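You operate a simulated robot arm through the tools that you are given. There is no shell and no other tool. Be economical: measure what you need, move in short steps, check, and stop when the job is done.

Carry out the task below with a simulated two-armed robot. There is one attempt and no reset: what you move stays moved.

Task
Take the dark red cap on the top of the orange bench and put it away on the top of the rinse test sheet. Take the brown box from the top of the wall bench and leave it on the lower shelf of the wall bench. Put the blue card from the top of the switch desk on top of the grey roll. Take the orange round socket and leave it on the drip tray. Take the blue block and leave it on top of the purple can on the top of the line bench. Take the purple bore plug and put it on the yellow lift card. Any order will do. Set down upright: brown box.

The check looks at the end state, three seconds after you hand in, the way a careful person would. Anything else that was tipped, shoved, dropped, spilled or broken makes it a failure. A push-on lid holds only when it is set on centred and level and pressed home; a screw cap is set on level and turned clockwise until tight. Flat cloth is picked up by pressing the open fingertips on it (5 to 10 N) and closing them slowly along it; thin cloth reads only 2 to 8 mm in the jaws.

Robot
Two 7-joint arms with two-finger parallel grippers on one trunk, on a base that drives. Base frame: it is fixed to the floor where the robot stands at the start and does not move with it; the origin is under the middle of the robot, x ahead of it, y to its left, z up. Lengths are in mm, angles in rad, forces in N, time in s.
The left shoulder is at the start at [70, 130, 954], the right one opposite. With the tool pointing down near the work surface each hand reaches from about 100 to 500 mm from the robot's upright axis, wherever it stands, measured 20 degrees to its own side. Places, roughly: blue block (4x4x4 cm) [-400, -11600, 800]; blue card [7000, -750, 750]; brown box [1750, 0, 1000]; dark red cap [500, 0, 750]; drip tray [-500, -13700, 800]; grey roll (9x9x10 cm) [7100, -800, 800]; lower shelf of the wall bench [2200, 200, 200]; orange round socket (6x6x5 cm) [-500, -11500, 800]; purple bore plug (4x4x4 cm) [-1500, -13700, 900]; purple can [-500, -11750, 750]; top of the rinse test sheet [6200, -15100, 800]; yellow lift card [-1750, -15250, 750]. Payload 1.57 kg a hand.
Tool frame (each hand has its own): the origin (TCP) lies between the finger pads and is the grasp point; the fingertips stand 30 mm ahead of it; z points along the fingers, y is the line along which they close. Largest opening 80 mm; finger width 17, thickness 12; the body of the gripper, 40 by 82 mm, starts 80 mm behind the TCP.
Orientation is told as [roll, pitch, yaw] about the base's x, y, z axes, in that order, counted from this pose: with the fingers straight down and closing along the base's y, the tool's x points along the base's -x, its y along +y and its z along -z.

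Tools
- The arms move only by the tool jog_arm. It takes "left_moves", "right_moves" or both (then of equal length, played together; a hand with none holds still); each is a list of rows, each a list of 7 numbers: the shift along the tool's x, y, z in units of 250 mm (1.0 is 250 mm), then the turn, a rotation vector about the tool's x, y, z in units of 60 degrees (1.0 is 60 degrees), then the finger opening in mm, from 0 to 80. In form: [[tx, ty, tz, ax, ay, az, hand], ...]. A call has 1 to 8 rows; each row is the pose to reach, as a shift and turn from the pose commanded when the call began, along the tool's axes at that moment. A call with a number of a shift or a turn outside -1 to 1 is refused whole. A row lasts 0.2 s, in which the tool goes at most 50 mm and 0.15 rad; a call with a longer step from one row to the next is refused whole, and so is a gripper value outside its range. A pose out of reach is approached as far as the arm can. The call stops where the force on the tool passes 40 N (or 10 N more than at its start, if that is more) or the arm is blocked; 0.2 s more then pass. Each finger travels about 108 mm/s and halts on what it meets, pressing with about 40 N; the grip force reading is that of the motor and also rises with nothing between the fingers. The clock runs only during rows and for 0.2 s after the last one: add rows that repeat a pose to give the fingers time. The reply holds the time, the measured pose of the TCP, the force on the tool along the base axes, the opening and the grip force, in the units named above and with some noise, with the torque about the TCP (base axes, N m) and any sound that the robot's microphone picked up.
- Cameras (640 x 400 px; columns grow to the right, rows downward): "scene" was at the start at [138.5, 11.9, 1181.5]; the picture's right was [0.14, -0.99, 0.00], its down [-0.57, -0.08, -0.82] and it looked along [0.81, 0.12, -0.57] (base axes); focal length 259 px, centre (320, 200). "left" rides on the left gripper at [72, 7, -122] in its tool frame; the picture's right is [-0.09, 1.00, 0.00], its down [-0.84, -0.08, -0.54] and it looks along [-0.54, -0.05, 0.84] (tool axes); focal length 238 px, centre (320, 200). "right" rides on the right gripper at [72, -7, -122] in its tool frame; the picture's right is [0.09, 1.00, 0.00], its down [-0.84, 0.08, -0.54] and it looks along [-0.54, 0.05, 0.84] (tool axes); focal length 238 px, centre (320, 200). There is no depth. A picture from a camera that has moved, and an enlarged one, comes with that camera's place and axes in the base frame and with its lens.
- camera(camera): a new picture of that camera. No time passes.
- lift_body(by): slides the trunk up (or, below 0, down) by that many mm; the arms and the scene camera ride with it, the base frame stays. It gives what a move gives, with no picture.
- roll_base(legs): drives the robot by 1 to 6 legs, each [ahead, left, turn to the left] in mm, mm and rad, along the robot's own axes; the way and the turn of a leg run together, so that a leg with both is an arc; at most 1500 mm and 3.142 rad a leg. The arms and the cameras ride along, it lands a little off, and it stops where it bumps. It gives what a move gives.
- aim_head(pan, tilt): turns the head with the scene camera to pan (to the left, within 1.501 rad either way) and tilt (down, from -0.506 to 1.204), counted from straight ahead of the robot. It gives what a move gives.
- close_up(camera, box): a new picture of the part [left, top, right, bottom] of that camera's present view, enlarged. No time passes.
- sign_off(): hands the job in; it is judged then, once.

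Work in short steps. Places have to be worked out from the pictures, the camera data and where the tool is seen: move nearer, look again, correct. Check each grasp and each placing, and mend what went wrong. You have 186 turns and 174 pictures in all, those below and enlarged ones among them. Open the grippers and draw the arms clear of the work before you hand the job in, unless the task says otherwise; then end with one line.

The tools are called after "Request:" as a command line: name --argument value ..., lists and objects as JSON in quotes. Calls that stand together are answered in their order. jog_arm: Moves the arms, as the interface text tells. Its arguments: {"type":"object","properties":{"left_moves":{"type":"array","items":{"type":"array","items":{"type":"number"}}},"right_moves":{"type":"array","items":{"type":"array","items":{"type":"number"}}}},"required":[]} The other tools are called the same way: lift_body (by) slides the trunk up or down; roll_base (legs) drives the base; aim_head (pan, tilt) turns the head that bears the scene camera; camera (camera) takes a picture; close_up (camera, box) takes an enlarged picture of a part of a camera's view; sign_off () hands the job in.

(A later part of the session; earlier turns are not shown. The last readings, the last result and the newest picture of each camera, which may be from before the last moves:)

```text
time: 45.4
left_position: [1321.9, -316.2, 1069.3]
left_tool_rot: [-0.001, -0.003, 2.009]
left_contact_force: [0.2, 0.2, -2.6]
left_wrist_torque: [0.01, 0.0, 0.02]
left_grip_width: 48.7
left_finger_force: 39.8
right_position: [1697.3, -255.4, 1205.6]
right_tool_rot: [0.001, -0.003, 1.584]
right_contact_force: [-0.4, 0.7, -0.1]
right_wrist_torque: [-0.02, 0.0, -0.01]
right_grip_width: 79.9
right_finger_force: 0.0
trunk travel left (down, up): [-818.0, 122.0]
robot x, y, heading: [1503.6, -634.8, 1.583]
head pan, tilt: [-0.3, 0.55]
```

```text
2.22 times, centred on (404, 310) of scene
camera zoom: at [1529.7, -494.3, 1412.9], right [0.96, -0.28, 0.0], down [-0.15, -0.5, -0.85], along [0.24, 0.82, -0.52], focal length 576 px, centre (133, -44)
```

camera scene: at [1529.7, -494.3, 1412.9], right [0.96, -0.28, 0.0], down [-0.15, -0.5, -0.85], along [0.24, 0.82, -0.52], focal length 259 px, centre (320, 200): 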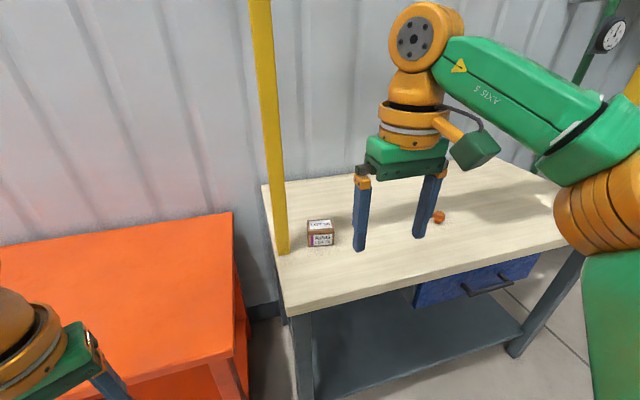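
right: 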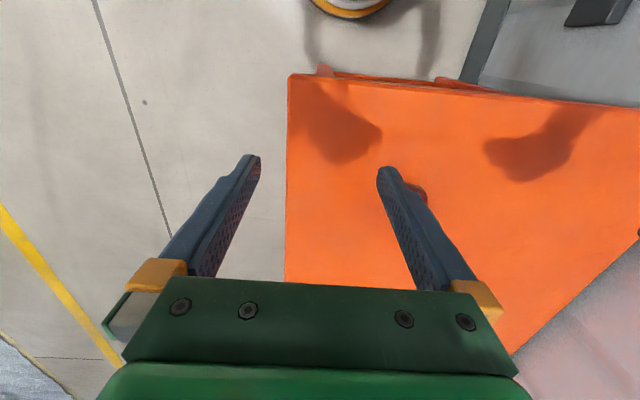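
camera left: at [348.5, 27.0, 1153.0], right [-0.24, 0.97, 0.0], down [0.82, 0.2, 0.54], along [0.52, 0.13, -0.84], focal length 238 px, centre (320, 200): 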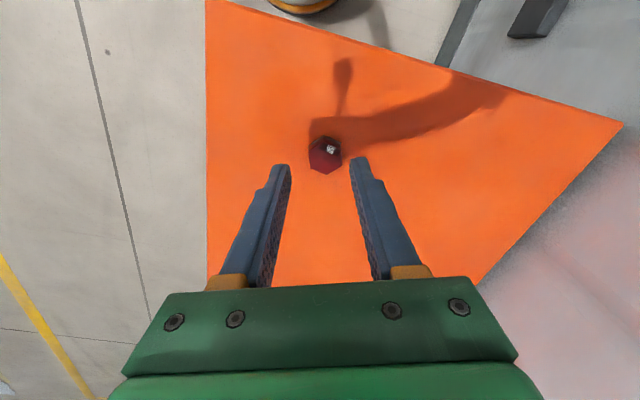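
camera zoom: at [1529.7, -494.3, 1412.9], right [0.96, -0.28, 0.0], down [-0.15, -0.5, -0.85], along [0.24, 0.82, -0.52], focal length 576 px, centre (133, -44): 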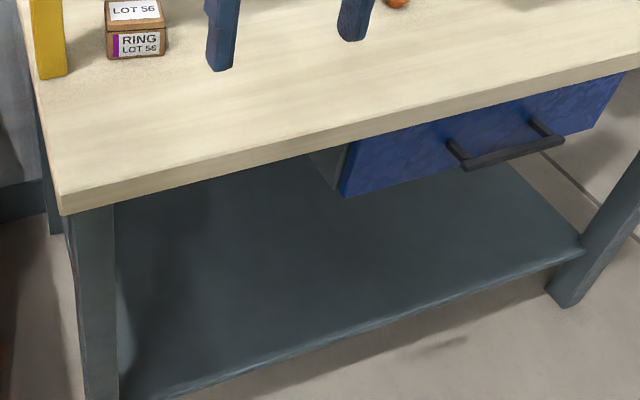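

The box is about 76×57×53 mm near [1706, 110], rotated ≈ −9.5°; its 57 mm side runs along y, so I need the jaws turned ~90°. First drive closer to the bench.

Request:
roll_base --legs '[[0, -63, -0.012], [290, 0, 0]]'

Request:
jog_arm --right_moves '[[0, 0, 0, 0, 0, -0.14, 80], [0, 0, 0, 0, 0, -0.28, 80], [0, 0, 0, 0, 0, -0.42, 80], [0, 0, 0, 0, 0, -0.56, 80], [0, 0, 0, 0, 0, -0.7, 80], [0, 0, 0, 0, 0, -0.84, 80], [0, 0, 0, 0, 0, -0.98, 80]]'

Request:
camera --camera "scene"

```text
time: 48.0
left_position: [1392.2, -21.1, 1068.5]
left_tool_rot: [-0.001, -0.005, 1.996]
left_contact_force: [-0.9, 0.7, -3.1]
left_wrist_torque: [0.01, 0.01, 0.0]
left_grip_width: 49.1
left_finger_force: 40.3
right_position: [1767.4, 32.9, 1205.2]
right_tool_rot: [0.003, -0.005, 1.571]
right_contact_force: [0.3, -0.3, -0.1]
right_wrist_torque: [0.03, 0.0, 0.01]
right_grip_width: 80.1
right_finger_force: 0.1
trunk travel left (down, up): [-818.0, 122.0]
robot x, y, heading: [1569.4, -334.2, 1.569]
head pan, tilt: [-0.3, 0.55]
```

```text
time: 49.6
left_position: [1391.3, -18.2, 1068.7]
left_tool_rot: [-0.002, -0.004, 1.995]
left_contact_force: [-0.5, -0.2, -3.2]
left_wrist_torque: [-0.02, 0.0, 0.03]
left_grip_width: 48.8
left_finger_force: 39.9
right_position: [1715.7, -21.3, 1165.1]
right_tool_rot: [-0.002, -0.003, 2.598]
right_contact_force: [0.4, 0.5, 0.1]
right_wrist_torque: [0.04, 0.04, -0.01]
right_grip_width: 80.1
right_finger_force: 0.1
right hand out of reach, approached as far as the arm can: row 4, 5, 6, 7
trunk travel left (down, up): [-818.0, 122.0]
robot x, y, heading: [1568.6, -336.9, 1.57]
head pan, tilt: [-0.3, 0.55]
```

```text
143 pictures are left
camera scene: at [1596.6, -199.6, 1413.0], right [0.96, -0.29, 0.0], down [-0.15, -0.5, -0.85], along [0.25, 0.81, -0.52], focal length 259 px, centre (320, 200)
```

scene: 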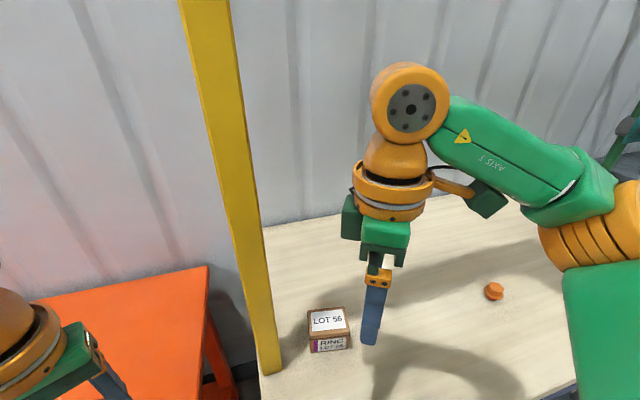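

The hand is turning fine. Continue the turn to yaw ≈2.98 while lowering 110 mm, and zoom the box again.

Request:
jog_arm --right_moves '[[0, 0, 0.15, 0, 0, -0.12, 80], [0, 0, 0.3, 0, 0, -0.24, 80], [0, 0, 0.44, 0, 0, -0.363, 80], [0, 0, 0.44, 0, 0, -0.363, 80]]'

Request:
close_up --camera "scene" --box '[256, 280, 416, 380]'

Request:
camera --camera "right"

```text
time: 50.6
left_position: [1392.8, -18.4, 1067.6]
left_tool_rot: [0.0, -0.005, 1.996]
left_contact_force: [-0.3, -0.1, -2.9]
left_wrist_torque: [-0.01, 0.02, 0.05]
left_grip_width: 49.0
left_finger_force: 40.1
right_position: [1697.4, -54.6, 1054.5]
right_tool_rot: [-0.003, -0.001, 2.977]
right_contact_force: [-0.2, 0.2, 0.1]
right_wrist_torque: [0.03, -0.04, 0.0]
right_grip_width: 80.0
right_finger_force: 0.0
right hand out of reach, approached as far as the arm can: row 1, 2, 3, 4
trunk travel left (down, up): [-818.0, 122.0]
robot x, y, heading: [1569.2, -337.2, 1.569]
head pan, tilt: [-0.3, 0.55]
```

```text
4.00 times, centred on (336, 330) of scene
camera zoom: at [1597.2, -199.1, 1413.0], right [0.96, -0.3, 0.0], down [-0.15, -0.5, -0.85], along [0.25, 0.81, -0.52], focal length 1037 px, centre (256, -320)
```

zoom: 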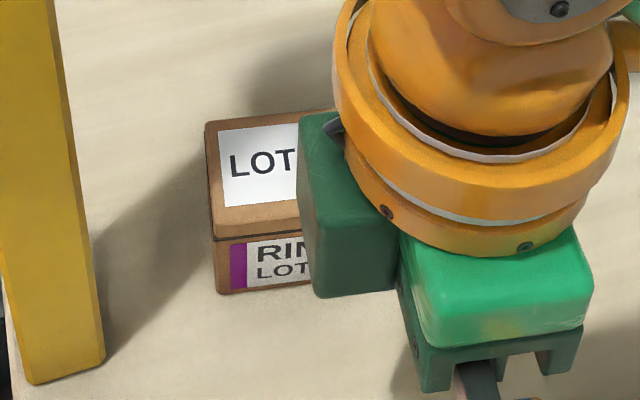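

```text
141 pictures are left
camera right: at [1768.6, -60.4, 1176.1], right [-0.07, -1.0, 0.0], down [-0.84, 0.06, 0.54], along [-0.54, 0.04, -0.84], focal length 238 px, centre (320, 200)
```

right: 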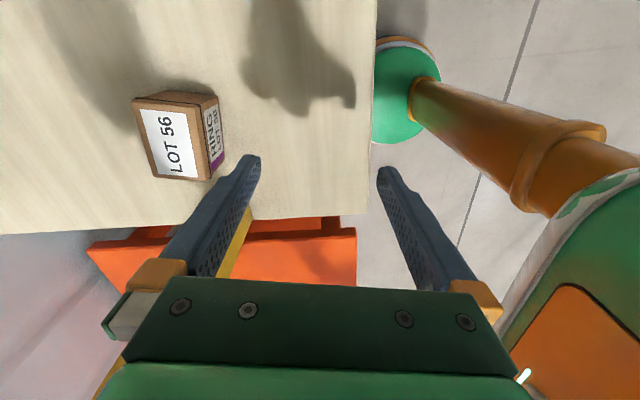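

Box centre ≈ [1703, 100] by both cameras. Move the hand out toward it at this height to see whether this wrist turn reaches.

Request:
jog_arm --right_moves '[[-0.019, -0.15, 0, 0, 0, 0, 80], [-0.038, -0.3, 0, 0, 0, 0, 80], [-0.056, -0.45, 0, 0, 0, 0, 80], [-0.075, -0.6, 0, 0, 0, 0, 80]]'

Request:
camera --camera "right"

```text
time: 51.6
left_position: [1391.1, -18.1, 1069.0]
left_tool_rot: [-0.004, -0.004, 1.997]
left_contact_force: [0.2, 0.7, -2.8]
left_wrist_torque: [-0.02, 0.0, -0.04]
left_grip_width: 48.9
left_finger_force: 39.7
right_position: [1652.1, -30.3, 1061.8]
right_tool_rot: [-0.002, 0.001, 2.976]
right_contact_force: [-0.3, -0.8, -0.2]
right_wrist_torque: [-0.01, -0.04, 0.0]
right_grip_width: 80.0
right_finger_force: 0.2
right hand out of reach, approached as far as the arm can: row 1, 2, 3, 4
trunk travel left (down, up): [-818.0, 122.0]
robot x, y, heading: [1569.0, -336.2, 1.571]
head pan, tilt: [-0.3, 0.55]
```

```text
140 pictures are left
camera right: at [1724.2, -36.7, 1183.1], right [-0.07, -1.0, 0.0], down [-0.84, 0.06, 0.54], along [-0.54, 0.04, -0.84], focal length 238 px, centre (320, 200)
```

right: 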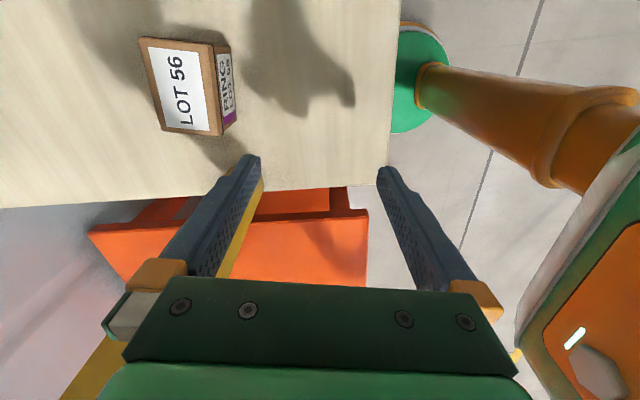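

The wrist roll hits its limit that way. Instead I'll turn the robot's body left so less wrist turn is needed: sidestep right 280 and turn 0.63.

Request:
roll_base --legs '[[0, -279, 0], [0, 0, 0.63]]'

Request:
jog_arm --right_moves '[[0, 0, 0, 0, 0, 0.14, 80], [0, 0, 0, 0, 0, 0.28, 80], [0, 0, 0, 0, 0, 0.42, 80], [0, 0, 0, 0, 0, 0.56, 80], [0, 0, 0, 0, 0, 0.6, 80]]'

Request:
camera --camera "right"

```text
time: 55.3
left_position: [1514.3, -188.0, 1068.1]
left_tool_rot: [-0.001, -0.003, 2.639]
left_contact_force: [0.4, -0.2, -2.6]
left_wrist_torque: [-0.03, 0.01, 0.03]
left_grip_width: 48.9
left_finger_force: 39.7
right_position: [1731.2, -41.6, 1061.8]
right_tool_rot: [-0.001, -0.002, -2.66]
right_contact_force: [0.5, -0.4, -1.3]
right_wrist_torque: [0.02, -0.02, 0.01]
right_grip_width: 80.0
right_finger_force: 0.1
trunk travel left (down, up): [-818.0, 122.0]
robot x, y, heading: [1848.5, -333.8, 2.216]
head pan, tilt: [-0.3, 0.55]
```

```text
time: 56.5
left_position: [1514.8, -189.2, 1068.4]
left_tool_rot: [-0.002, -0.002, 2.639]
left_contact_force: [-0.2, -0.6, -3.5]
left_wrist_torque: [-0.01, 0.0, 0.0]
left_grip_width: 48.9
left_finger_force: 39.4
right_position: [1732.2, -42.5, 1061.2]
right_tool_rot: [-0.002, -0.004, 2.989]
right_contact_force: [0.3, -0.3, 0.0]
right_wrist_torque: [0.01, 0.0, 0.0]
right_grip_width: 80.1
right_finger_force: 0.1
trunk travel left (down, up): [-818.0, 122.0]
robot x, y, heading: [1843.0, -335.1, 2.22]
head pan, tilt: [-0.3, 0.55]
```

```text
139 pictures are left
camera right: at [1803.9, -46.2, 1182.8], right [-0.06, -1.0, 0.0], down [-0.84, 0.05, 0.54], along [-0.54, 0.03, -0.84], focal length 238 px, centre (320, 200)
```

right: 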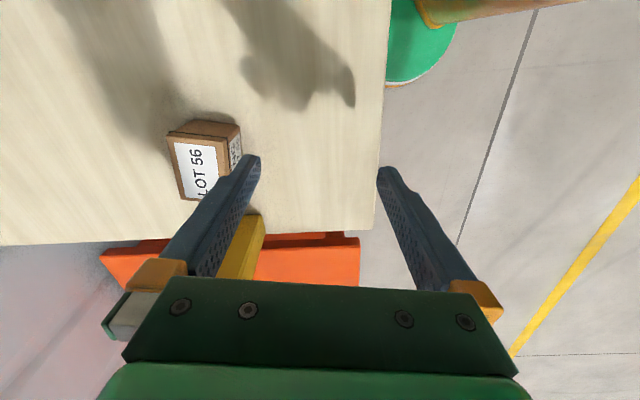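

Now move over the box, hovering with the tips above its top.

Request:
jog_arm --right_moves '[[-0.05, -0.13, 0, 0, 0, 0, 80], [-0.1, -0.26, 0.06, 0, 0, 0, 80], [-0.15, -0.39, 0.12, 0, 0, 0, 80], [-0.21, -0.526, 0.2, 0, 0, 0, 80], [-0.21, -0.526, 0.2, 0, 0, 0, 80]]'

Request:
camera --camera "right"

Request:
aim_head --pan 0.0 --tilt 0.7

Request:
camera --camera "scene"

```text
time: 57.7
left_position: [1514.9, -189.4, 1068.5]
left_tool_rot: [-0.002, -0.004, 2.639]
left_contact_force: [0.1, -0.1, -2.7]
left_wrist_torque: [0.0, -0.03, -0.03]
left_grip_width: 48.9
left_finger_force: 39.9
right_position: [1706.8, 66.2, 1025.6]
right_tool_rot: [-0.002, -0.005, 2.994]
right_contact_force: [0.4, 0.1, -0.3]
right_wrist_torque: [0.0, -0.03, 0.01]
right_grip_width: 79.9
right_finger_force: 0.0
right hand out of reach, approached as far as the arm can: row 4, 5
trunk travel left (down, up): [-818.0, 122.0]
robot x, y, heading: [1845.2, -334.9, 2.218]
head pan, tilt: [-0.3, 0.55]
```

```text
138 pictures are left
camera right: at [1780.2, 62.3, 1147.7], right [-0.06, -1.0, 0.0], down [-0.84, 0.05, 0.54], along [-0.54, 0.03, -0.84], focal length 238 px, centre (320, 200)
```

right: 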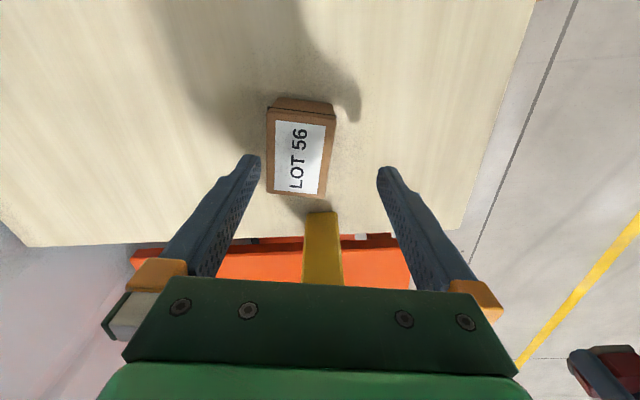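

```text
time: 58.5
left_position: [1513.6, -189.6, 1067.7]
left_tool_rot: [-0.002, -0.003, 2.639]
left_contact_force: [0.0, -1.0, -3.0]
left_wrist_torque: [-0.01, 0.0, 0.04]
left_grip_width: 48.8
left_finger_force: 40.1
right_position: [1708.2, 66.0, 1026.0]
right_tool_rot: [-0.002, -0.002, 2.993]
right_contact_force: [-0.2, 0.6, 0.3]
right_wrist_torque: [0.0, 0.01, 0.02]
right_grip_width: 79.9
right_finger_force: 0.0
trunk travel left (down, up): [-818.0, 122.0]
robot x, y, heading: [1848.0, -329.9, 2.218]
head pan, tilt: [0.0, 0.7]
```

```text
137 pictures are left
camera scene: at [1766.0, -227.0, 1399.8], right [0.8, 0.6, 0.0], down [0.39, -0.51, -0.76], along [-0.46, 0.61, -0.64], focal length 259 px, centre (320, 200)
```

scene: 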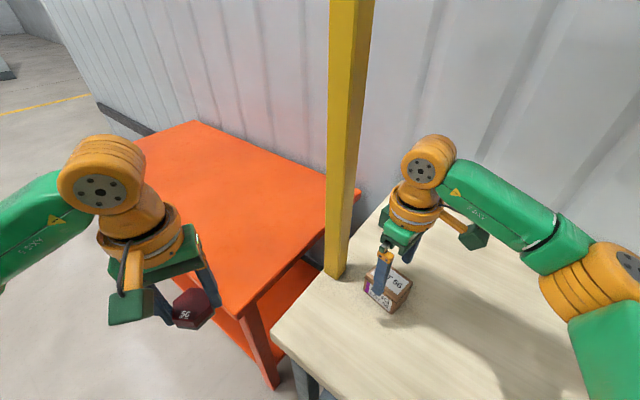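

Just short by ~28 mm. Nudge the base forward 32 and right 10 rather than stretch the arm.

Request:
roll_base --legs '[[34, -10, 0]]'

Request:
camera --camera "right"

```text
time: 59.4
left_position: [1504.9, -160.7, 1069.7]
left_tool_rot: [-0.005, -0.008, 2.64]
left_contact_force: [0.2, -0.6, -2.7]
left_wrist_torque: [0.05, 0.03, 0.0]
left_grip_width: 48.9
left_finger_force: 39.9
right_position: [1696.7, 94.2, 1029.2]
right_tool_rot: [-0.008, -0.004, 2.993]
right_contact_force: [0.8, -0.7, 0.2]
right_wrist_torque: [0.03, 0.05, 0.02]
right_grip_width: 79.9
right_finger_force: 0.1
trunk travel left (down, up): [-818.0, 122.0]
robot x, y, heading: [1837.2, -302.1, 2.218]
head pan, tilt: [0.0, 0.7]
```

```text
136 pictures are left
camera right: at [1769.6, 89.5, 1150.1], right [-0.06, -1.0, -0.01], down [-0.84, 0.04, 0.55], along [-0.55, 0.04, -0.84], focal length 238 px, centre (320, 200)
```

right: 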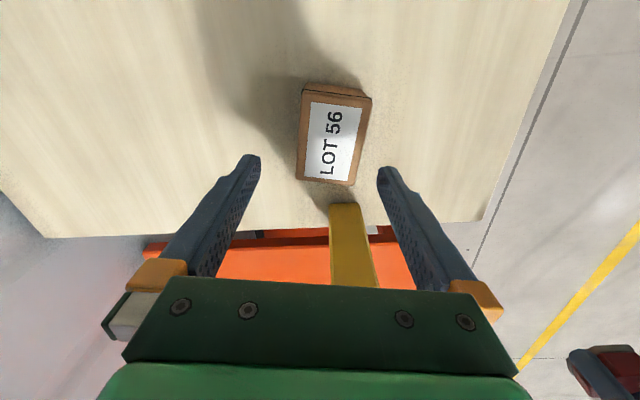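

Box centre ≈ [1699, 86], box skew about 6.5° relative to the jaws. Correct the yaw and shift, and descend to just above the box.

Request:
jog_arm --right_moves '[[0.013, 0.03, 0, 0, 0, 0.11, 80], [0.013, 0.03, 0.08, 0, 0, 0.11, 80], [0.013, 0.03, 0.17, 0, 0, 0.11, 80], [0.013, 0.03, 0.17, 0, 0, 0.11, 80]]'

Request:
camera --camera "right"

Request:
close_up --camera "scene" --box '[320, 220, 480, 320]'

```text
time: 60.4
left_position: [1501.0, -154.5, 1067.4]
left_tool_rot: [-0.002, -0.002, 2.639]
left_contact_force: [0.6, -0.5, -2.3]
left_wrist_torque: [-0.03, 0.02, -0.03]
left_grip_width: 48.8
left_finger_force: 40.2
right_position: [1697.0, 92.4, 983.3]
right_tool_rot: [-0.001, -0.003, 2.878]
right_contact_force: [0.2, -0.8, -0.9]
right_wrist_torque: [0.01, 0.0, -0.02]
right_grip_width: 80.1
right_finger_force: 0.1
trunk travel left (down, up): [-818.0, 122.0]
robot x, y, heading: [1833.1, -299.9, 2.216]
head pan, tilt: [0.0, 0.7]
```

```text
135 pictures are left
camera right: at [1768.4, 80.3, 1105.7], right [-0.17, -0.99, 0.0], down [-0.83, 0.14, 0.54], along [-0.54, 0.09, -0.84], focal length 238 px, centre (320, 200)
```

right: 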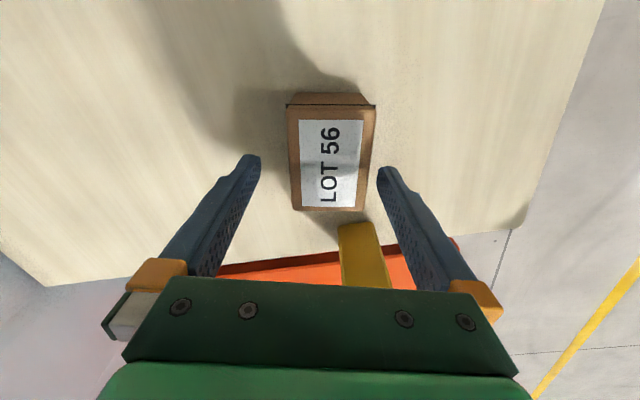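

```text
4.00 times, centred on (400, 270) of scene
camera zoom: at [1753.1, -193.7, 1399.8], right [0.8, 0.6, 0.0], down [0.39, -0.51, -0.76], along [-0.46, 0.61, -0.64], focal length 1037 px, centre (0, -80)
```

zoom: 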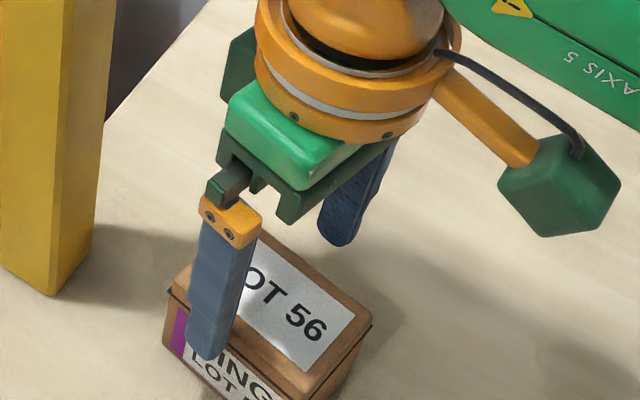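

Aligned; the box centre is 8 mm toward the robot side. Shift and descend around it, guarded.

Request:
jog_arm --right_moves '[[0.025, 0.031, 0, 0, 0, 0, 80], [0.025, 0.031, 0.06, 0, 0, 0, 80], [0.025, 0.031, 0.12, 0, 0, 0, 80], [0.025, 0.031, 0.18, 0, 0, 0, 80], [0.025, 0.031, 0.2, 0, 0, 0, 80]]'

Request:
camera --camera "right"

Request:
close_up --camera "scene" --box '[320, 220, 480, 320]'

```text
time: 61.6
left_position: [1501.9, -155.7, 1068.7]
left_tool_rot: [-0.001, -0.002, 2.64]
left_contact_force: [-0.5, -1.0, -2.3]
left_wrist_torque: [-0.02, 0.01, 0.0]
left_grip_width: 48.9
left_finger_force: 40.2
right_position: [1699.7, 82.3, 932.8]
right_tool_rot: [0.001, -0.001, 2.879]
right_contact_force: [-0.5, -0.3, 0.9]
right_wrist_torque: [-0.01, -0.02, 0.0]
right_grip_width: 80.0
right_finger_force: 0.1
trunk travel left (down, up): [-818.0, 122.0]
robot x, y, heading: [1832.9, -299.3, 2.216]
head pan, tilt: [0.0, 0.7]
```

```text
133 pictures are left
camera right: at [1772.5, 70.5, 1054.4], right [-0.17, -0.99, 0.0], down [-0.83, 0.14, 0.54], along [-0.54, 0.09, -0.84], focal length 238 px, centre (320, 200)
```

right: 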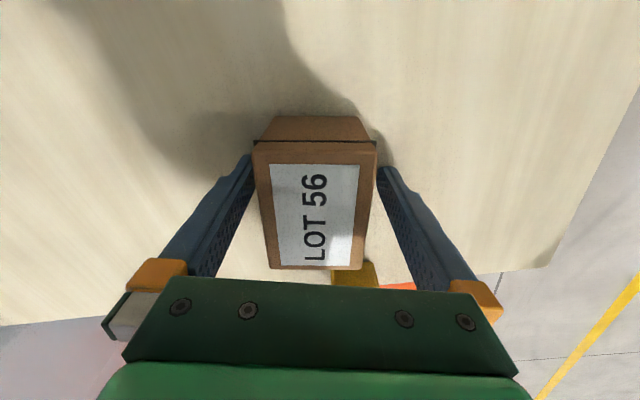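

```text
4.00 times, centred on (400, 270) of scene
camera zoom: at [1753.2, -194.0, 1399.8], right [0.8, 0.6, 0.0], down [0.39, -0.51, -0.76], along [-0.46, 0.61, -0.64], focal length 1037 px, centre (0, -80)
```

zoom: 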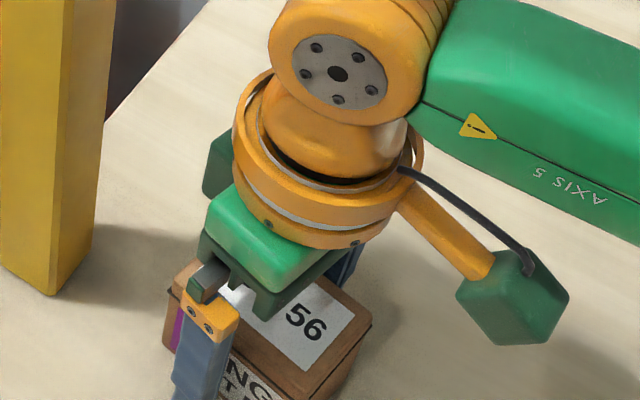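

The box is straddled with margin. Feel down for the bench top (guarded).

Request:
jog_arm --right_moves '[[0, 0, 0.02, 0, 0, 0, 80], [0, 0, 0.04, 0, 0, 0, 80], [0, 0, 0.06, 0, 0, 0, 80], [0, 0, 0.08, 0, 0, 0, 80], [0, 0, 0.1, 0, 0, 0, 80]]'

```text
time: 62.2
left_position: [1505.7, -158.8, 1070.0]
left_tool_rot: [-0.005, -0.006, 2.638]
left_contact_force: [0.1, 0.6, -2.2]
left_wrist_torque: [0.0, 0.02, -0.02]
left_grip_width: 48.7
left_finger_force: 39.8
right_position: [1699.3, 81.7, 930.7]
right_tool_rot: [-0.003, -0.019, 2.878]
right_contact_force: [3.0, 2.3, 27.5]
right_wrist_torque: [-1.12, 0.01, 0.2]
right_grip_width: 78.5
right_finger_force: 0.1
trunk travel left (down, up): [-818.0, 122.0]
robot x, y, heading: [1833.3, -303.6, 2.221]
head pan, tilt: [0.0, 0.7]
stopped in row 3 (right hand): the force on the tool passed its limit at 49 N (the readings are from after the stop); the commanded pose is now the measured one
```

Bench contact at tip z ≈ 900. Raise 3 mm and close on the box.

Request:
jog_arm --right_moves '[[0, 0, -0.014, 0, 0, 0, 80], [0, 0, -0.014, 0, 0, 0, 70], [0, 0, -0.014, 0, 0, 0, 60], [0, 0, -0.014, 0, 0, 0, 30], [0, 0, -0.014, 0, 0, 0, 30], [0, 0, -0.024, 0, 0, 0, 30], [0, 0, -0.044, 0, 0, 0, 30]]'

Request:
camera --camera "right"

```text
time: 63.8
left_position: [1502.4, -154.6, 1068.8]
left_tool_rot: [-0.001, -0.005, 2.64]
left_contact_force: [0.0, -1.3, -2.2]
left_wrist_torque: [0.0, -0.02, -0.02]
left_grip_width: 48.8
left_finger_force: 40.0
right_position: [1696.9, 84.6, 939.0]
right_tool_rot: [-0.003, -0.013, 2.876]
right_contact_force: [0.5, -0.2, -1.9]
right_wrist_torque: [0.02, 0.05, 0.03]
right_grip_width: 55.9
right_finger_force: 39.9
trunk travel left (down, up): [-818.0, 122.0]
robot x, y, heading: [1835.1, -300.5, 2.218]
head pan, tilt: [0.0, 0.7]
```

```text
131 pictures are left
camera right: at [1770.0, 71.4, 1059.3], right [-0.17, -0.99, 0.0], down [-0.82, 0.14, 0.55], along [-0.54, 0.1, -0.83], focal length 238 px, centre (320, 200)
```

right: 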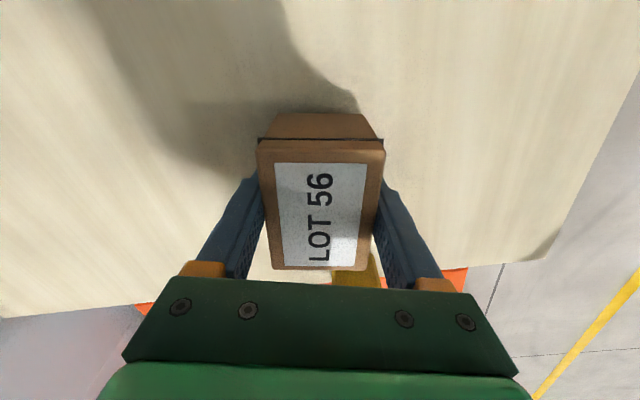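

Box is gripped (55.9 mm). Lift it clear, then back the robot off from the bench.

Request:
jog_arm --right_moves '[[0, 0, -0.06, 0, 0, 0, 30], [0, 0, -0.14, 0, 0, 0, 30], [0, 0, -0.22, 0, 0, 0, 30], [0, 0, -0.3, 0, 0, 0, 30]]'

Request:
roll_base --legs '[[-420, 0, 0]]'

```text
time: 64.8
left_position: [1502.2, -155.7, 1068.0]
left_tool_rot: [-0.001, -0.004, 2.638]
left_contact_force: [-0.3, -0.4, -2.9]
left_wrist_torque: [0.02, 0.02, -0.01]
left_grip_width: 48.7
left_finger_force: 40.1
right_position: [1700.4, 84.5, 1016.2]
right_tool_rot: [-0.002, -0.012, 2.878]
right_contact_force: [-0.1, -0.1, -2.0]
right_wrist_torque: [-0.02, -0.02, 0.0]
right_grip_width: 55.8
right_finger_force: 39.6
trunk travel left (down, up): [-818.0, 122.0]
robot x, y, heading: [1834.6, -298.1, 2.214]
head pan, tilt: [0.0, 0.7]
```

```text
time: 67.4
left_position: [1758.0, -491.3, 1067.1]
left_tool_rot: [-0.002, -0.001, 2.628]
left_contact_force: [0.6, -0.1, -3.7]
left_wrist_torque: [0.01, -0.01, 0.04]
left_grip_width: 48.9
left_finger_force: 40.5
right_position: [1958.1, -252.8, 1014.9]
right_tool_rot: [0.0, -0.012, 2.865]
right_contact_force: [-0.1, 1.1, -1.0]
right_wrist_torque: [-0.02, 0.01, -0.02]
right_grip_width: 55.7
right_finger_force: 39.8
trunk travel left (down, up): [-818.0, 122.0]
robot x, y, heading: [2088.7, -644.2, 2.206]
head pan, tilt: [0.0, 0.7]
```

Turn square to the bench, sidestep left, square up the right wrist and tuck in the left hand.

Request:
roll_base --legs '[[0, 0, -0.635], [-60, 440, 0]]'

Request:
jog_arm --left_moves '[[0.09, 0.04, 0, 0, 0, 0, 20], [0.18, 0.08, 0, 0, 0, 0, 20], [0.27, 0.12, 0, 0, 0, 0, 20], [0.357, 0.16, 0, 0, 0, 0, 20], [0.357, 0.16, 0, 0, 0, 0, 20]]' --right_moves '[[0, 0, 0, 0, 0, 0.13, 30], [0, 0, 0, 0, 0, 0.26, 30], [0, 0, 0, 0, 0, 0.39, 30], [0, 0, 0, 0, 0, 0.52, 30], [0, 0, 0, 0, 0, 0.629, 30]]'

Request:
lift_body --by -480

Request:
aim_head --pan -0.2 --tilt 0.5

Request:
camera --camera "scene"

```text
time: 71.8
left_position: [1467.0, -395.5, 1067.7]
left_tool_rot: [-0.001, -0.003, 2.01]
left_contact_force: [-0.6, 0.4, -3.3]
left_wrist_torque: [0.02, 0.0, 0.05]
left_grip_width: 48.9
left_finger_force: 40.2
right_position: [1767.9, -318.1, 1015.0]
right_tool_rot: [-0.001, -0.014, 2.249]
right_contact_force: [-0.4, -0.4, -1.6]
right_wrist_torque: [0.03, 0.02, -0.03]
right_grip_width: 54.9
right_finger_force: 40.2
trunk travel left (down, up): [-818.0, 122.0]
robot x, y, heading: [1648.0, -711.8, 1.592]
head pan, tilt: [0.0, 0.7]
```

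```text
time: 73.0
left_position: [1468.0, -493.0, 1065.9]
left_tool_rot: [-0.003, -0.004, 2.01]
left_contact_force: [0.3, 0.8, -2.6]
left_wrist_torque: [-0.02, 0.01, -0.03]
left_grip_width: 48.8
left_finger_force: 40.0
right_position: [1767.0, -316.8, 1014.8]
right_tool_rot: [0.008, -0.011, 1.586]
right_contact_force: [-0.2, -0.8, -1.0]
right_wrist_torque: [-0.03, 0.01, 0.01]
right_grip_width: 55.1
right_finger_force: 39.8
trunk travel left (down, up): [-818.0, 122.0]
robot x, y, heading: [1651.2, -705.6, 1.585]
head pan, tilt: [0.0, 0.7]
```

```text
refused: -480 is not a number from -400 to 400
```

```text
time: 73.8
left_position: [1467.7, -492.8, 1066.0]
left_tool_rot: [-0.001, -0.004, 2.011]
left_contact_force: [-0.7, 0.1, -3.1]
left_wrist_torque: [0.0, 0.0, -0.01]
left_grip_width: 48.5
left_finger_force: 40.2
right_position: [1767.9, -316.9, 1014.9]
right_tool_rot: [0.006, -0.011, 1.589]
right_contact_force: [-0.3, 0.2, -1.5]
right_wrist_torque: [0.0, 0.01, 0.01]
right_grip_width: 55.2
right_finger_force: 39.5
trunk travel left (down, up): [-818.0, 122.0]
robot x, y, heading: [1646.6, -710.6, 1.586]
head pan, tilt: [-0.201, 0.499]
```

```text
130 pictures are left
camera scene: at [1665.4, -569.5, 1417.4], right [0.98, -0.18, 0.0], down [-0.09, -0.47, -0.88], along [0.16, 0.86, -0.48], focal length 259 px, centre (320, 200)
```

scene: 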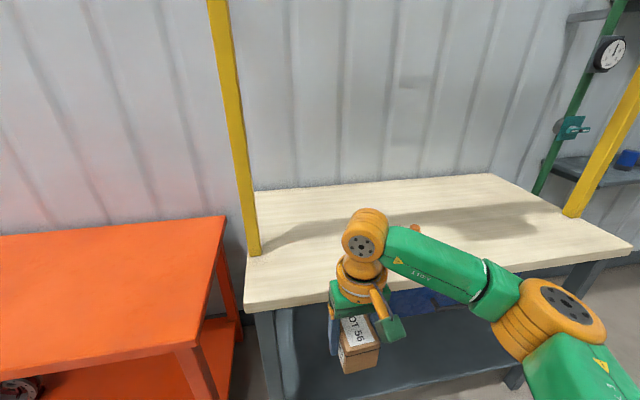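

Grip is fine; lower the trunk in two goes and look under the bench.

Request:
lift_body --by -400

Request:
lift_body --by -80

Request:
camera --camera "scene"

Request:
camera --camera "right"

```text
time: 77.6
left_position: [1468.0, -492.5, 667.4]
left_tool_rot: [0.0, -0.003, 2.01]
left_contact_force: [-0.1, 0.0, -2.1]
left_wrist_torque: [-0.02, 0.0, 0.0]
left_grip_width: 49.0
left_finger_force: 40.1
right_position: [1767.7, -316.9, 615.5]
right_tool_rot: [0.007, -0.011, 1.59]
right_contact_force: [0.4, -0.4, -0.2]
right_wrist_torque: [-0.02, -0.02, 0.02]
right_grip_width: 54.7
right_finger_force: 39.9
trunk travel left (down, up): [-418.0, 522.0]
robot x, y, heading: [1648.7, -708.4, 1.585]
head pan, tilt: [-0.201, 0.499]
```

```text
time: 78.8
left_position: [1467.9, -492.7, 586.0]
left_tool_rot: [-0.002, -0.004, 2.011]
left_contact_force: [-0.5, 0.9, -2.6]
left_wrist_torque: [-0.01, 0.03, 0.03]
left_grip_width: 48.9
left_finger_force: 39.9
right_position: [1767.8, -317.9, 535.4]
right_tool_rot: [0.007, -0.011, 1.59]
right_contact_force: [-0.2, -0.7, -0.9]
right_wrist_torque: [0.03, 0.0, 0.01]
right_grip_width: 54.9
right_finger_force: 40.0
trunk travel left (down, up): [-338.0, 602.0]
robot x, y, heading: [1643.6, -711.5, 1.59]
head pan, tilt: [-0.201, 0.499]
```

```text
129 pictures are left
camera scene: at [1665.5, -570.1, 937.5], right [0.98, -0.18, 0.0], down [-0.09, -0.47, -0.88], along [0.16, 0.86, -0.48], focal length 259 px, centre (320, 200)
```

scene: 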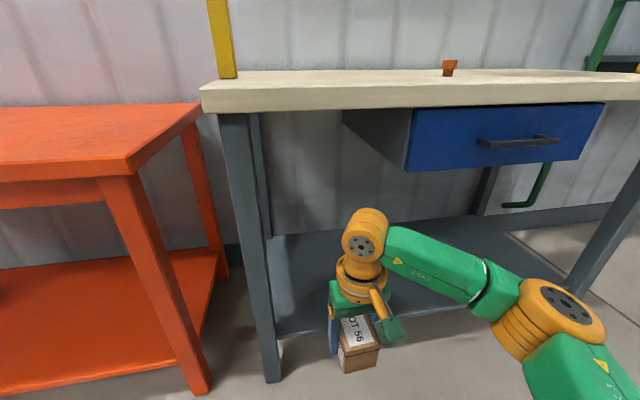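

```text
128 pictures are left
camera right: at [1776.8, -389.9, 656.0], right [-0.99, -0.11, 0.01], down [-0.09, 0.83, 0.55], along [-0.07, 0.55, -0.83], focal length 238 px, centre (320, 200)
```

right: 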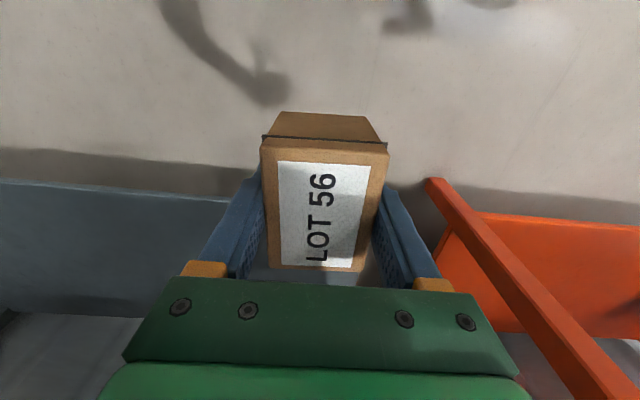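

Shelf appears at z ≈ 200–220, front edge y ≈ −80. Lower the box, tuck the left hand further, then drive in 300 mm.

Request:
jog_arm --left_moves '[[0.06, 0.027, 0, 0, 0, 0, 20], [0.12, 0.055, 0, 0, 0, 0, 20], [0.182, 0.082, 0, 0, 0, 0, 20], [0.182, 0.082, 0, 0, 0, 0, 20], [0.182, 0.082, 0, 0, 0, 0, 20]]' --right_moves '[[0, 0, 0.16, 0, 0, 0, 30], [0, 0, 0.32, 0, 0, 0, 30], [0, 0, 0.48, 0, 0, 0, 30], [0, 0, 0.64, 0, 0, 0, 30], [0, 0, 0.8, 0, 0, 0, 30]]'

Request:
camera --camera "right"

```text
time: 80.0
left_position: [1470.6, -514.8, 611.3]
left_tool_rot: [-0.002, -0.003, 2.012]
left_contact_force: [-0.4, -0.2, -2.8]
left_wrist_torque: [0.03, 0.01, -0.01]
left_grip_width: 48.4
left_finger_force: 40.4
left hand out of reach, approached as far as the arm can: row 1, 2, 3, 4, 5
right_position: [1765.2, -313.4, 334.6]
right_tool_rot: [0.006, -0.01, 1.588]
right_contact_force: [0.8, -0.5, -1.6]
right_wrist_torque: [0.01, -0.02, -0.01]
right_grip_width: 54.6
right_finger_force: 40.4
trunk travel left (down, up): [-338.0, 602.0]
robot x, y, heading: [1649.5, -708.4, 1.592]
head pan, tilt: [-0.201, 0.499]
```

```text
127 pictures are left
camera right: at [1774.2, -385.6, 455.3], right [-0.99, -0.11, 0.01], down [-0.09, 0.83, 0.55], along [-0.07, 0.55, -0.83], focal length 238 px, centre (320, 200)
```

right: 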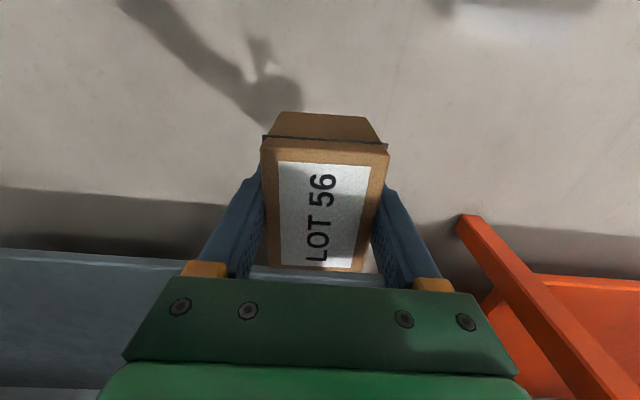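

Triangulation: shelf z ≈ 180, front edge y ≈ −60. Drive in 335 mm so the box centre comes to y ≈ 20.

Request:
roll_base --legs '[[335, 0, -0.02]]'

Request:
camera --camera "right"

Request:
camera --camera "scene"

```text
time: 82.2
left_position: [1471.2, -169.7, 611.1]
left_tool_rot: [0.0, -0.004, 1.991]
left_contact_force: [0.1, -0.9, -1.9]
left_wrist_torque: [-0.02, 0.0, 0.0]
left_grip_width: 49.0
left_finger_force: 40.0
right_position: [1770.5, 26.9, 335.6]
right_tool_rot: [0.006, -0.012, 1.568]
right_contact_force: [0.4, -0.1, -1.8]
right_wrist_torque: [-0.03, 0.0, -0.02]
right_grip_width: 54.5
right_finger_force: 39.8
trunk travel left (down, up): [-338.0, 602.0]
robot x, y, heading: [1646.0, -369.8, 1.571]
head pan, tilt: [-0.201, 0.499]
```

```text
126 pictures are left
camera right: at [1778.0, -46.0, 455.6], right [-1.0, -0.09, 0.01], down [-0.07, 0.83, 0.55], along [-0.05, 0.55, -0.83], focal length 238 px, centre (320, 200)
```

right: 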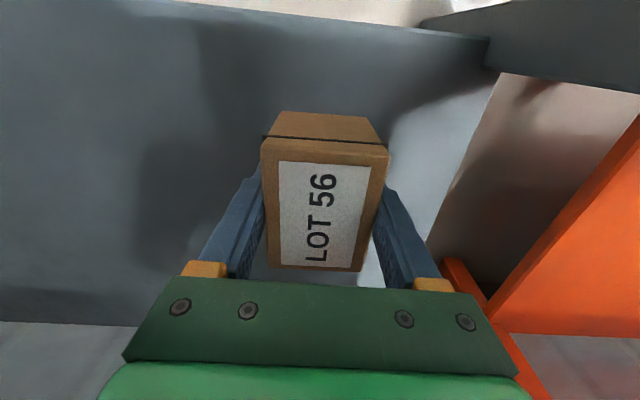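

```text
125 pictures are left
camera scene: at [1665.7, -227.9, 937.5], right [0.98, -0.2, 0.0], down [-0.1, -0.47, -0.88], along [0.18, 0.86, -0.48], focal length 259 px, centre (320, 200)
```

scene: 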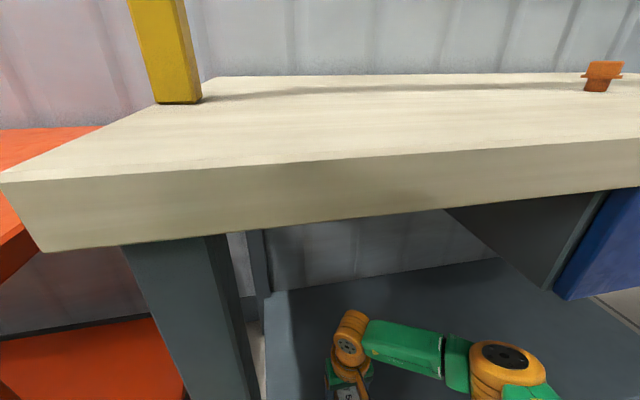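

Box is over the shelf. Lower the trunk 80 mm to keep the arm in reach, then feel down slowly.

Request:
lift_body --by -80

Request:
jog_arm --right_moves '[[0, 0, 0.04, 0, 0, 0, 30], [0, 0, 0.07, 0, 0, 0, 30], [0, 0, 0.1, 0, 0, 0, 30], [0, 0, 0.13, 0, 0, 0, 30], [0, 0, 0.16, 0, 0, 0, 30], [0, 0, 0.19, 0, 0, 0, 30], [0, 0, 0.22, 0, 0, 0, 30], [0, 0, 0.25, 0, 0, 0, 30]]'

Request:
camera --camera "right"

```text
time: 83.4
left_position: [1471.2, -170.6, 529.5]
left_tool_rot: [0.0, -0.005, 1.99]
left_contact_force: [0.0, -0.3, -2.0]
left_wrist_torque: [-0.01, -0.02, 0.01]
left_grip_width: 48.9
left_finger_force: 39.8
right_position: [1771.0, 27.7, 255.3]
right_tool_rot: [0.009, -0.011, 1.57]
right_contact_force: [-0.2, -0.6, -0.9]
right_wrist_torque: [0.0, 0.0, 0.0]
right_grip_width: 54.4
right_finger_force: 39.7
trunk travel left (down, up): [-258.0, 682.0]
robot x, y, heading: [1645.9, -370.3, 1.568]
head pan, tilt: [-0.201, 0.499]
```

```text
time: 84.4
left_position: [1470.8, -173.5, 533.4]
left_tool_rot: [-0.008, -0.009, 1.987]
left_contact_force: [-0.2, 0.0, -3.6]
left_wrist_torque: [-0.02, 0.02, -0.02]
left_grip_width: 48.9
left_finger_force: 40.6
right_position: [1771.2, 25.8, 230.9]
right_tool_rot: [0.004, -0.018, 1.568]
right_contact_force: [0.9, -11.3, 35.7]
right_wrist_torque: [-0.53, -1.09, -0.1]
right_grip_width: 54.5
right_finger_force: 39.8
trunk travel left (down, up): [-258.0, 682.0]
robot x, y, heading: [1647.6, -368.2, 1.57]
head pan, tilt: [-0.201, 0.499]
stopped in row 4 (right hand): the force on the tool passed its limit at 51 N (the readings are from after the stop); the commanded pose is now the measured one
```

```text
124 pictures are left
camera right: at [1778.0, -47.6, 350.5], right [-1.0, -0.09, 0.0], down [-0.07, 0.83, 0.56], along [-0.05, 0.56, -0.83], focal length 238 px, centre (320, 200)
```

right: 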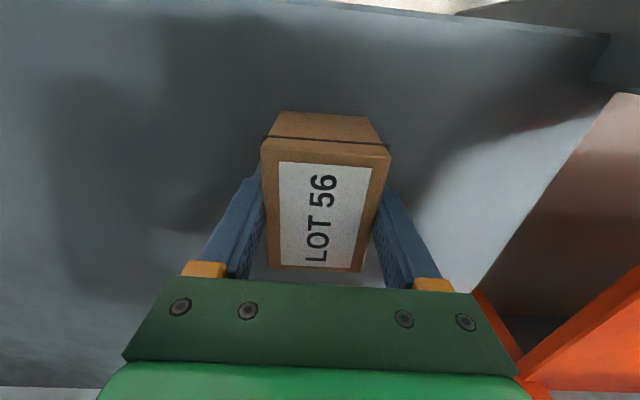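

Contact with the shelf at tip z ≈ 200. Ease off 1 mm, open the fingers, wait, then rise.

Request:
jog_arm --right_moves '[[0, 0, -0.004, 0, 0, 0, 50], [0, 0, -0.004, 0, 0, 0, 58], [0, 0, -0.004, 0, 0, 0, 66], [0, 0, -0.004, 0, 0, 0, 76], [0, 0, -0.004, 0, 0, 0, 76]]'

Request:
camera --camera "right"

```text
time: 85.6
left_position: [1470.2, -173.7, 531.1]
left_tool_rot: [-0.009, -0.008, 1.991]
left_contact_force: [-0.4, -0.5, -2.6]
left_wrist_torque: [0.02, 0.0, -0.01]
left_grip_width: 48.6
left_finger_force: 40.0
right_position: [1769.4, 26.3, 230.4]
right_tool_rot: [0.004, -0.02, 1.571]
right_contact_force: [-17.5, -14.1, 37.9]
right_wrist_torque: [-0.72, -0.7, -0.45]
right_grip_width: 59.2
right_finger_force: 0.2
trunk travel left (down, up): [-258.0, 682.0]
robot x, y, heading: [1646.7, -369.8, 1.573]
head pan, tilt: [-0.201, 0.499]
```

```text
123 pictures are left
camera right: at [1776.2, -47.6, 350.5], right [-1.0, -0.09, 0.0], down [-0.08, 0.83, 0.56], along [-0.05, 0.56, -0.83], focal length 238 px, centre (320, 200)
```

right: 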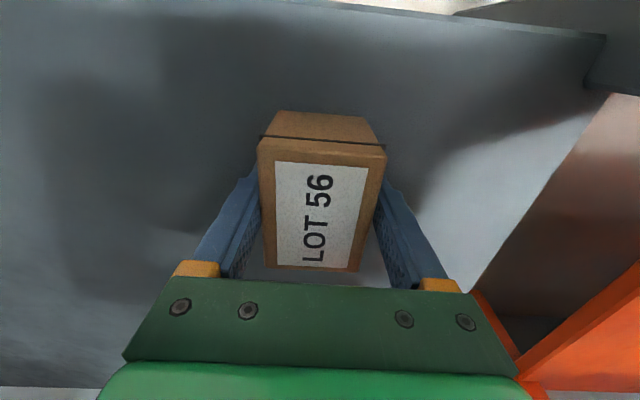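

The fingertips are still pressed on the shelf, holding them from opening. Rise 4 mm and open further.

Request:
jog_arm --right_moves '[[0, 0, -0.012, 0, 0, 0, 62], [0, 0, -0.016, 0, 0, 0, 72], [0, 0, -0.016, 0, 0, 0, 78], [0, 0, -0.016, 0, 0, 0, 78]]'

Request:
camera --camera "right"

```text
time: 86.6
left_position: [1471.2, -169.8, 531.1]
left_tool_rot: [-0.002, -0.001, 1.989]
left_contact_force: [0.4, 0.0, -1.6]
left_wrist_torque: [0.03, 0.04, -0.01]
left_grip_width: 48.7
left_finger_force: 39.5
right_position: [1772.2, 27.0, 230.4]
right_tool_rot: [0.005, -0.012, 1.569]
right_contact_force: [0.4, 1.2, 2.6]
right_wrist_torque: [0.02, -0.17, 0.1]
right_grip_width: 78.9
right_finger_force: 0.6
trunk travel left (down, up): [-258.0, 682.0]
robot x, y, heading: [1647.8, -367.7, 1.568]
head pan, tilt: [-0.201, 0.499]
```

```text
122 pictures are left
camera right: at [1779.2, -45.7, 351.1], right [-1.0, -0.09, 0.0], down [-0.07, 0.83, 0.55], along [-0.05, 0.55, -0.83], focal length 238 px, centre (320, 200)
```

right: 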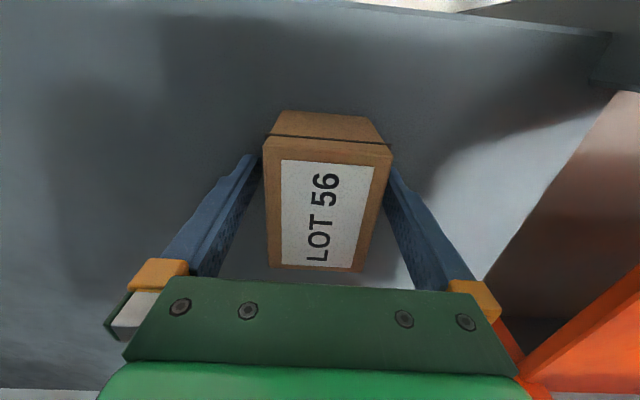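

Released. Rise straight up clear of the box and check.

Request:
jog_arm --right_moves '[[0, 0.006, -0.04, 0, 0, 0, 80], [0, 0.008, -0.12, 0, 0, 0, 80], [0, 0.008, -0.24, 0, 0, 0, 80], [0, 0.008, -0.38, 0, 0, 0, 80], [0, 0.008, -0.5, 0, 0, 0, 80]]'

Request:
camera --camera "right"

```text
time: 87.8
left_position: [1471.6, -169.6, 530.0]
left_tool_rot: [-0.002, -0.001, 1.991]
left_contact_force: [0.3, 0.1, -3.2]
left_wrist_torque: [0.01, 0.03, 0.05]
left_grip_width: 48.4
left_finger_force: 39.6
right_position: [1769.9, 26.8, 358.8]
right_tool_rot: [0.006, -0.01, 1.568]
right_contact_force: [-0.4, 0.1, -0.1]
right_wrist_torque: [0.03, 0.02, -0.01]
right_grip_width: 80.0
right_finger_force: 0.1
trunk travel left (down, up): [-258.0, 682.0]
robot x, y, heading: [1646.9, -367.7, 1.57]
head pan, tilt: [-0.201, 0.499]
```

```text
121 pictures are left
camera right: at [1777.8, -47.0, 478.9], right [-1.0, -0.09, 0.0], down [-0.07, 0.83, 0.55], along [-0.05, 0.55, -0.83], focal length 238 px, centre (320, 200)
```

right: 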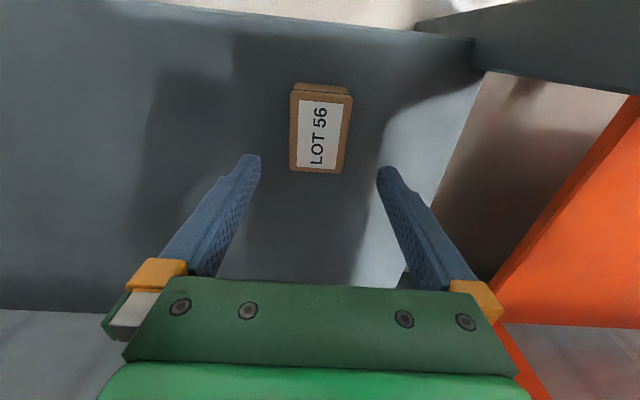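

The box stands upright on the lower shelf. Back out, raise, turn toward +x and look for the switch desk.

Request:
roll_base --legs '[[-500, 0, 0], [0, 0, -1.571]]'

Request:
lift_body --by 400

Request:
aim_head --pan 0 --tilt 0.2

Request:
camera --camera "scene"

```text
time: 94.5
left_position: [1834.9, -680.7, 530.1]
left_tool_rot: [-0.002, -0.003, 0.452]
left_contact_force: [0.7, -0.1, -2.5]
left_wrist_torque: [0.0, 0.02, -0.03]
left_grip_width: 48.9
left_finger_force: 40.2
right_position: [2043.1, -972.6, 357.9]
right_tool_rot: [0.007, -0.01, 0.031]
right_contact_force: [0.4, -0.2, -0.1]
right_wrist_torque: [0.01, 0.04, 0.03]
right_grip_width: 80.3
right_finger_force: 0.2
trunk travel left (down, up): [-258.0, 682.0]
robot x, y, heading: [1645.9, -864.8, 0.03]
head pan, tilt: [-0.201, 0.499]
```

```text
time: 98.3
left_position: [1835.2, -678.6, 930.8]
left_tool_rot: [-0.002, -0.003, 0.454]
left_contact_force: [1.3, 0.4, -2.7]
left_wrist_torque: [-0.03, 0.0, 0.02]
left_grip_width: 48.9
left_finger_force: 40.0
right_position: [2043.0, -972.1, 757.3]
right_tool_rot: [0.008, -0.01, 0.032]
right_contact_force: [-0.5, -0.5, -0.7]
right_wrist_torque: [-0.02, -0.01, -0.01]
right_grip_width: 80.1
right_finger_force: 0.0
trunk travel left (down, up): [-658.0, 282.0]
robot x, y, heading: [1644.1, -863.2, 0.03]
head pan, tilt: [-0.201, 0.499]
```

```text
time: 99.1
left_position: [1836.2, -680.6, 932.2]
left_tool_rot: [-0.001, -0.003, 0.451]
left_contact_force: [-0.5, 0.6, -2.2]
left_wrist_torque: [0.02, 0.01, 0.02]
left_grip_width: 48.6
left_finger_force: 39.5
right_position: [2042.3, -972.3, 757.4]
right_tool_rot: [0.008, -0.01, 0.032]
right_contact_force: [-0.4, 0.5, 0.4]
right_wrist_torque: [-0.05, 0.0, 0.03]
right_grip_width: 80.1
right_finger_force: 0.1
trunk travel left (down, up): [-658.0, 282.0]
robot x, y, heading: [1646.5, -862.1, 0.032]
head pan, tilt: [0.0, 0.201]
```

```text
120 pictures are left
camera scene: at [1790.4, -858.1, 1285.2], right [0.03, -1.0, 0.0], down [-0.2, -0.01, -0.98], along [0.98, 0.03, -0.2], focal length 259 px, centre (320, 200)
```

scene: 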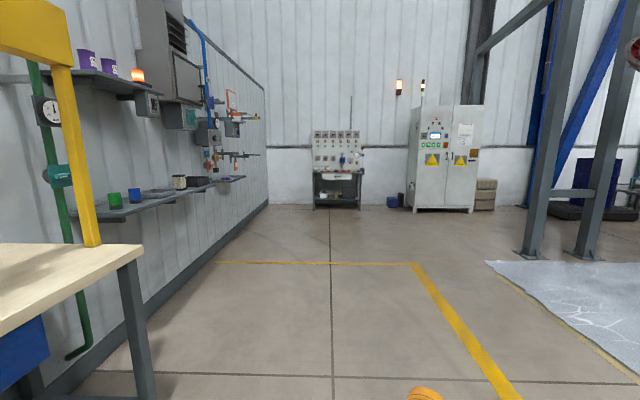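

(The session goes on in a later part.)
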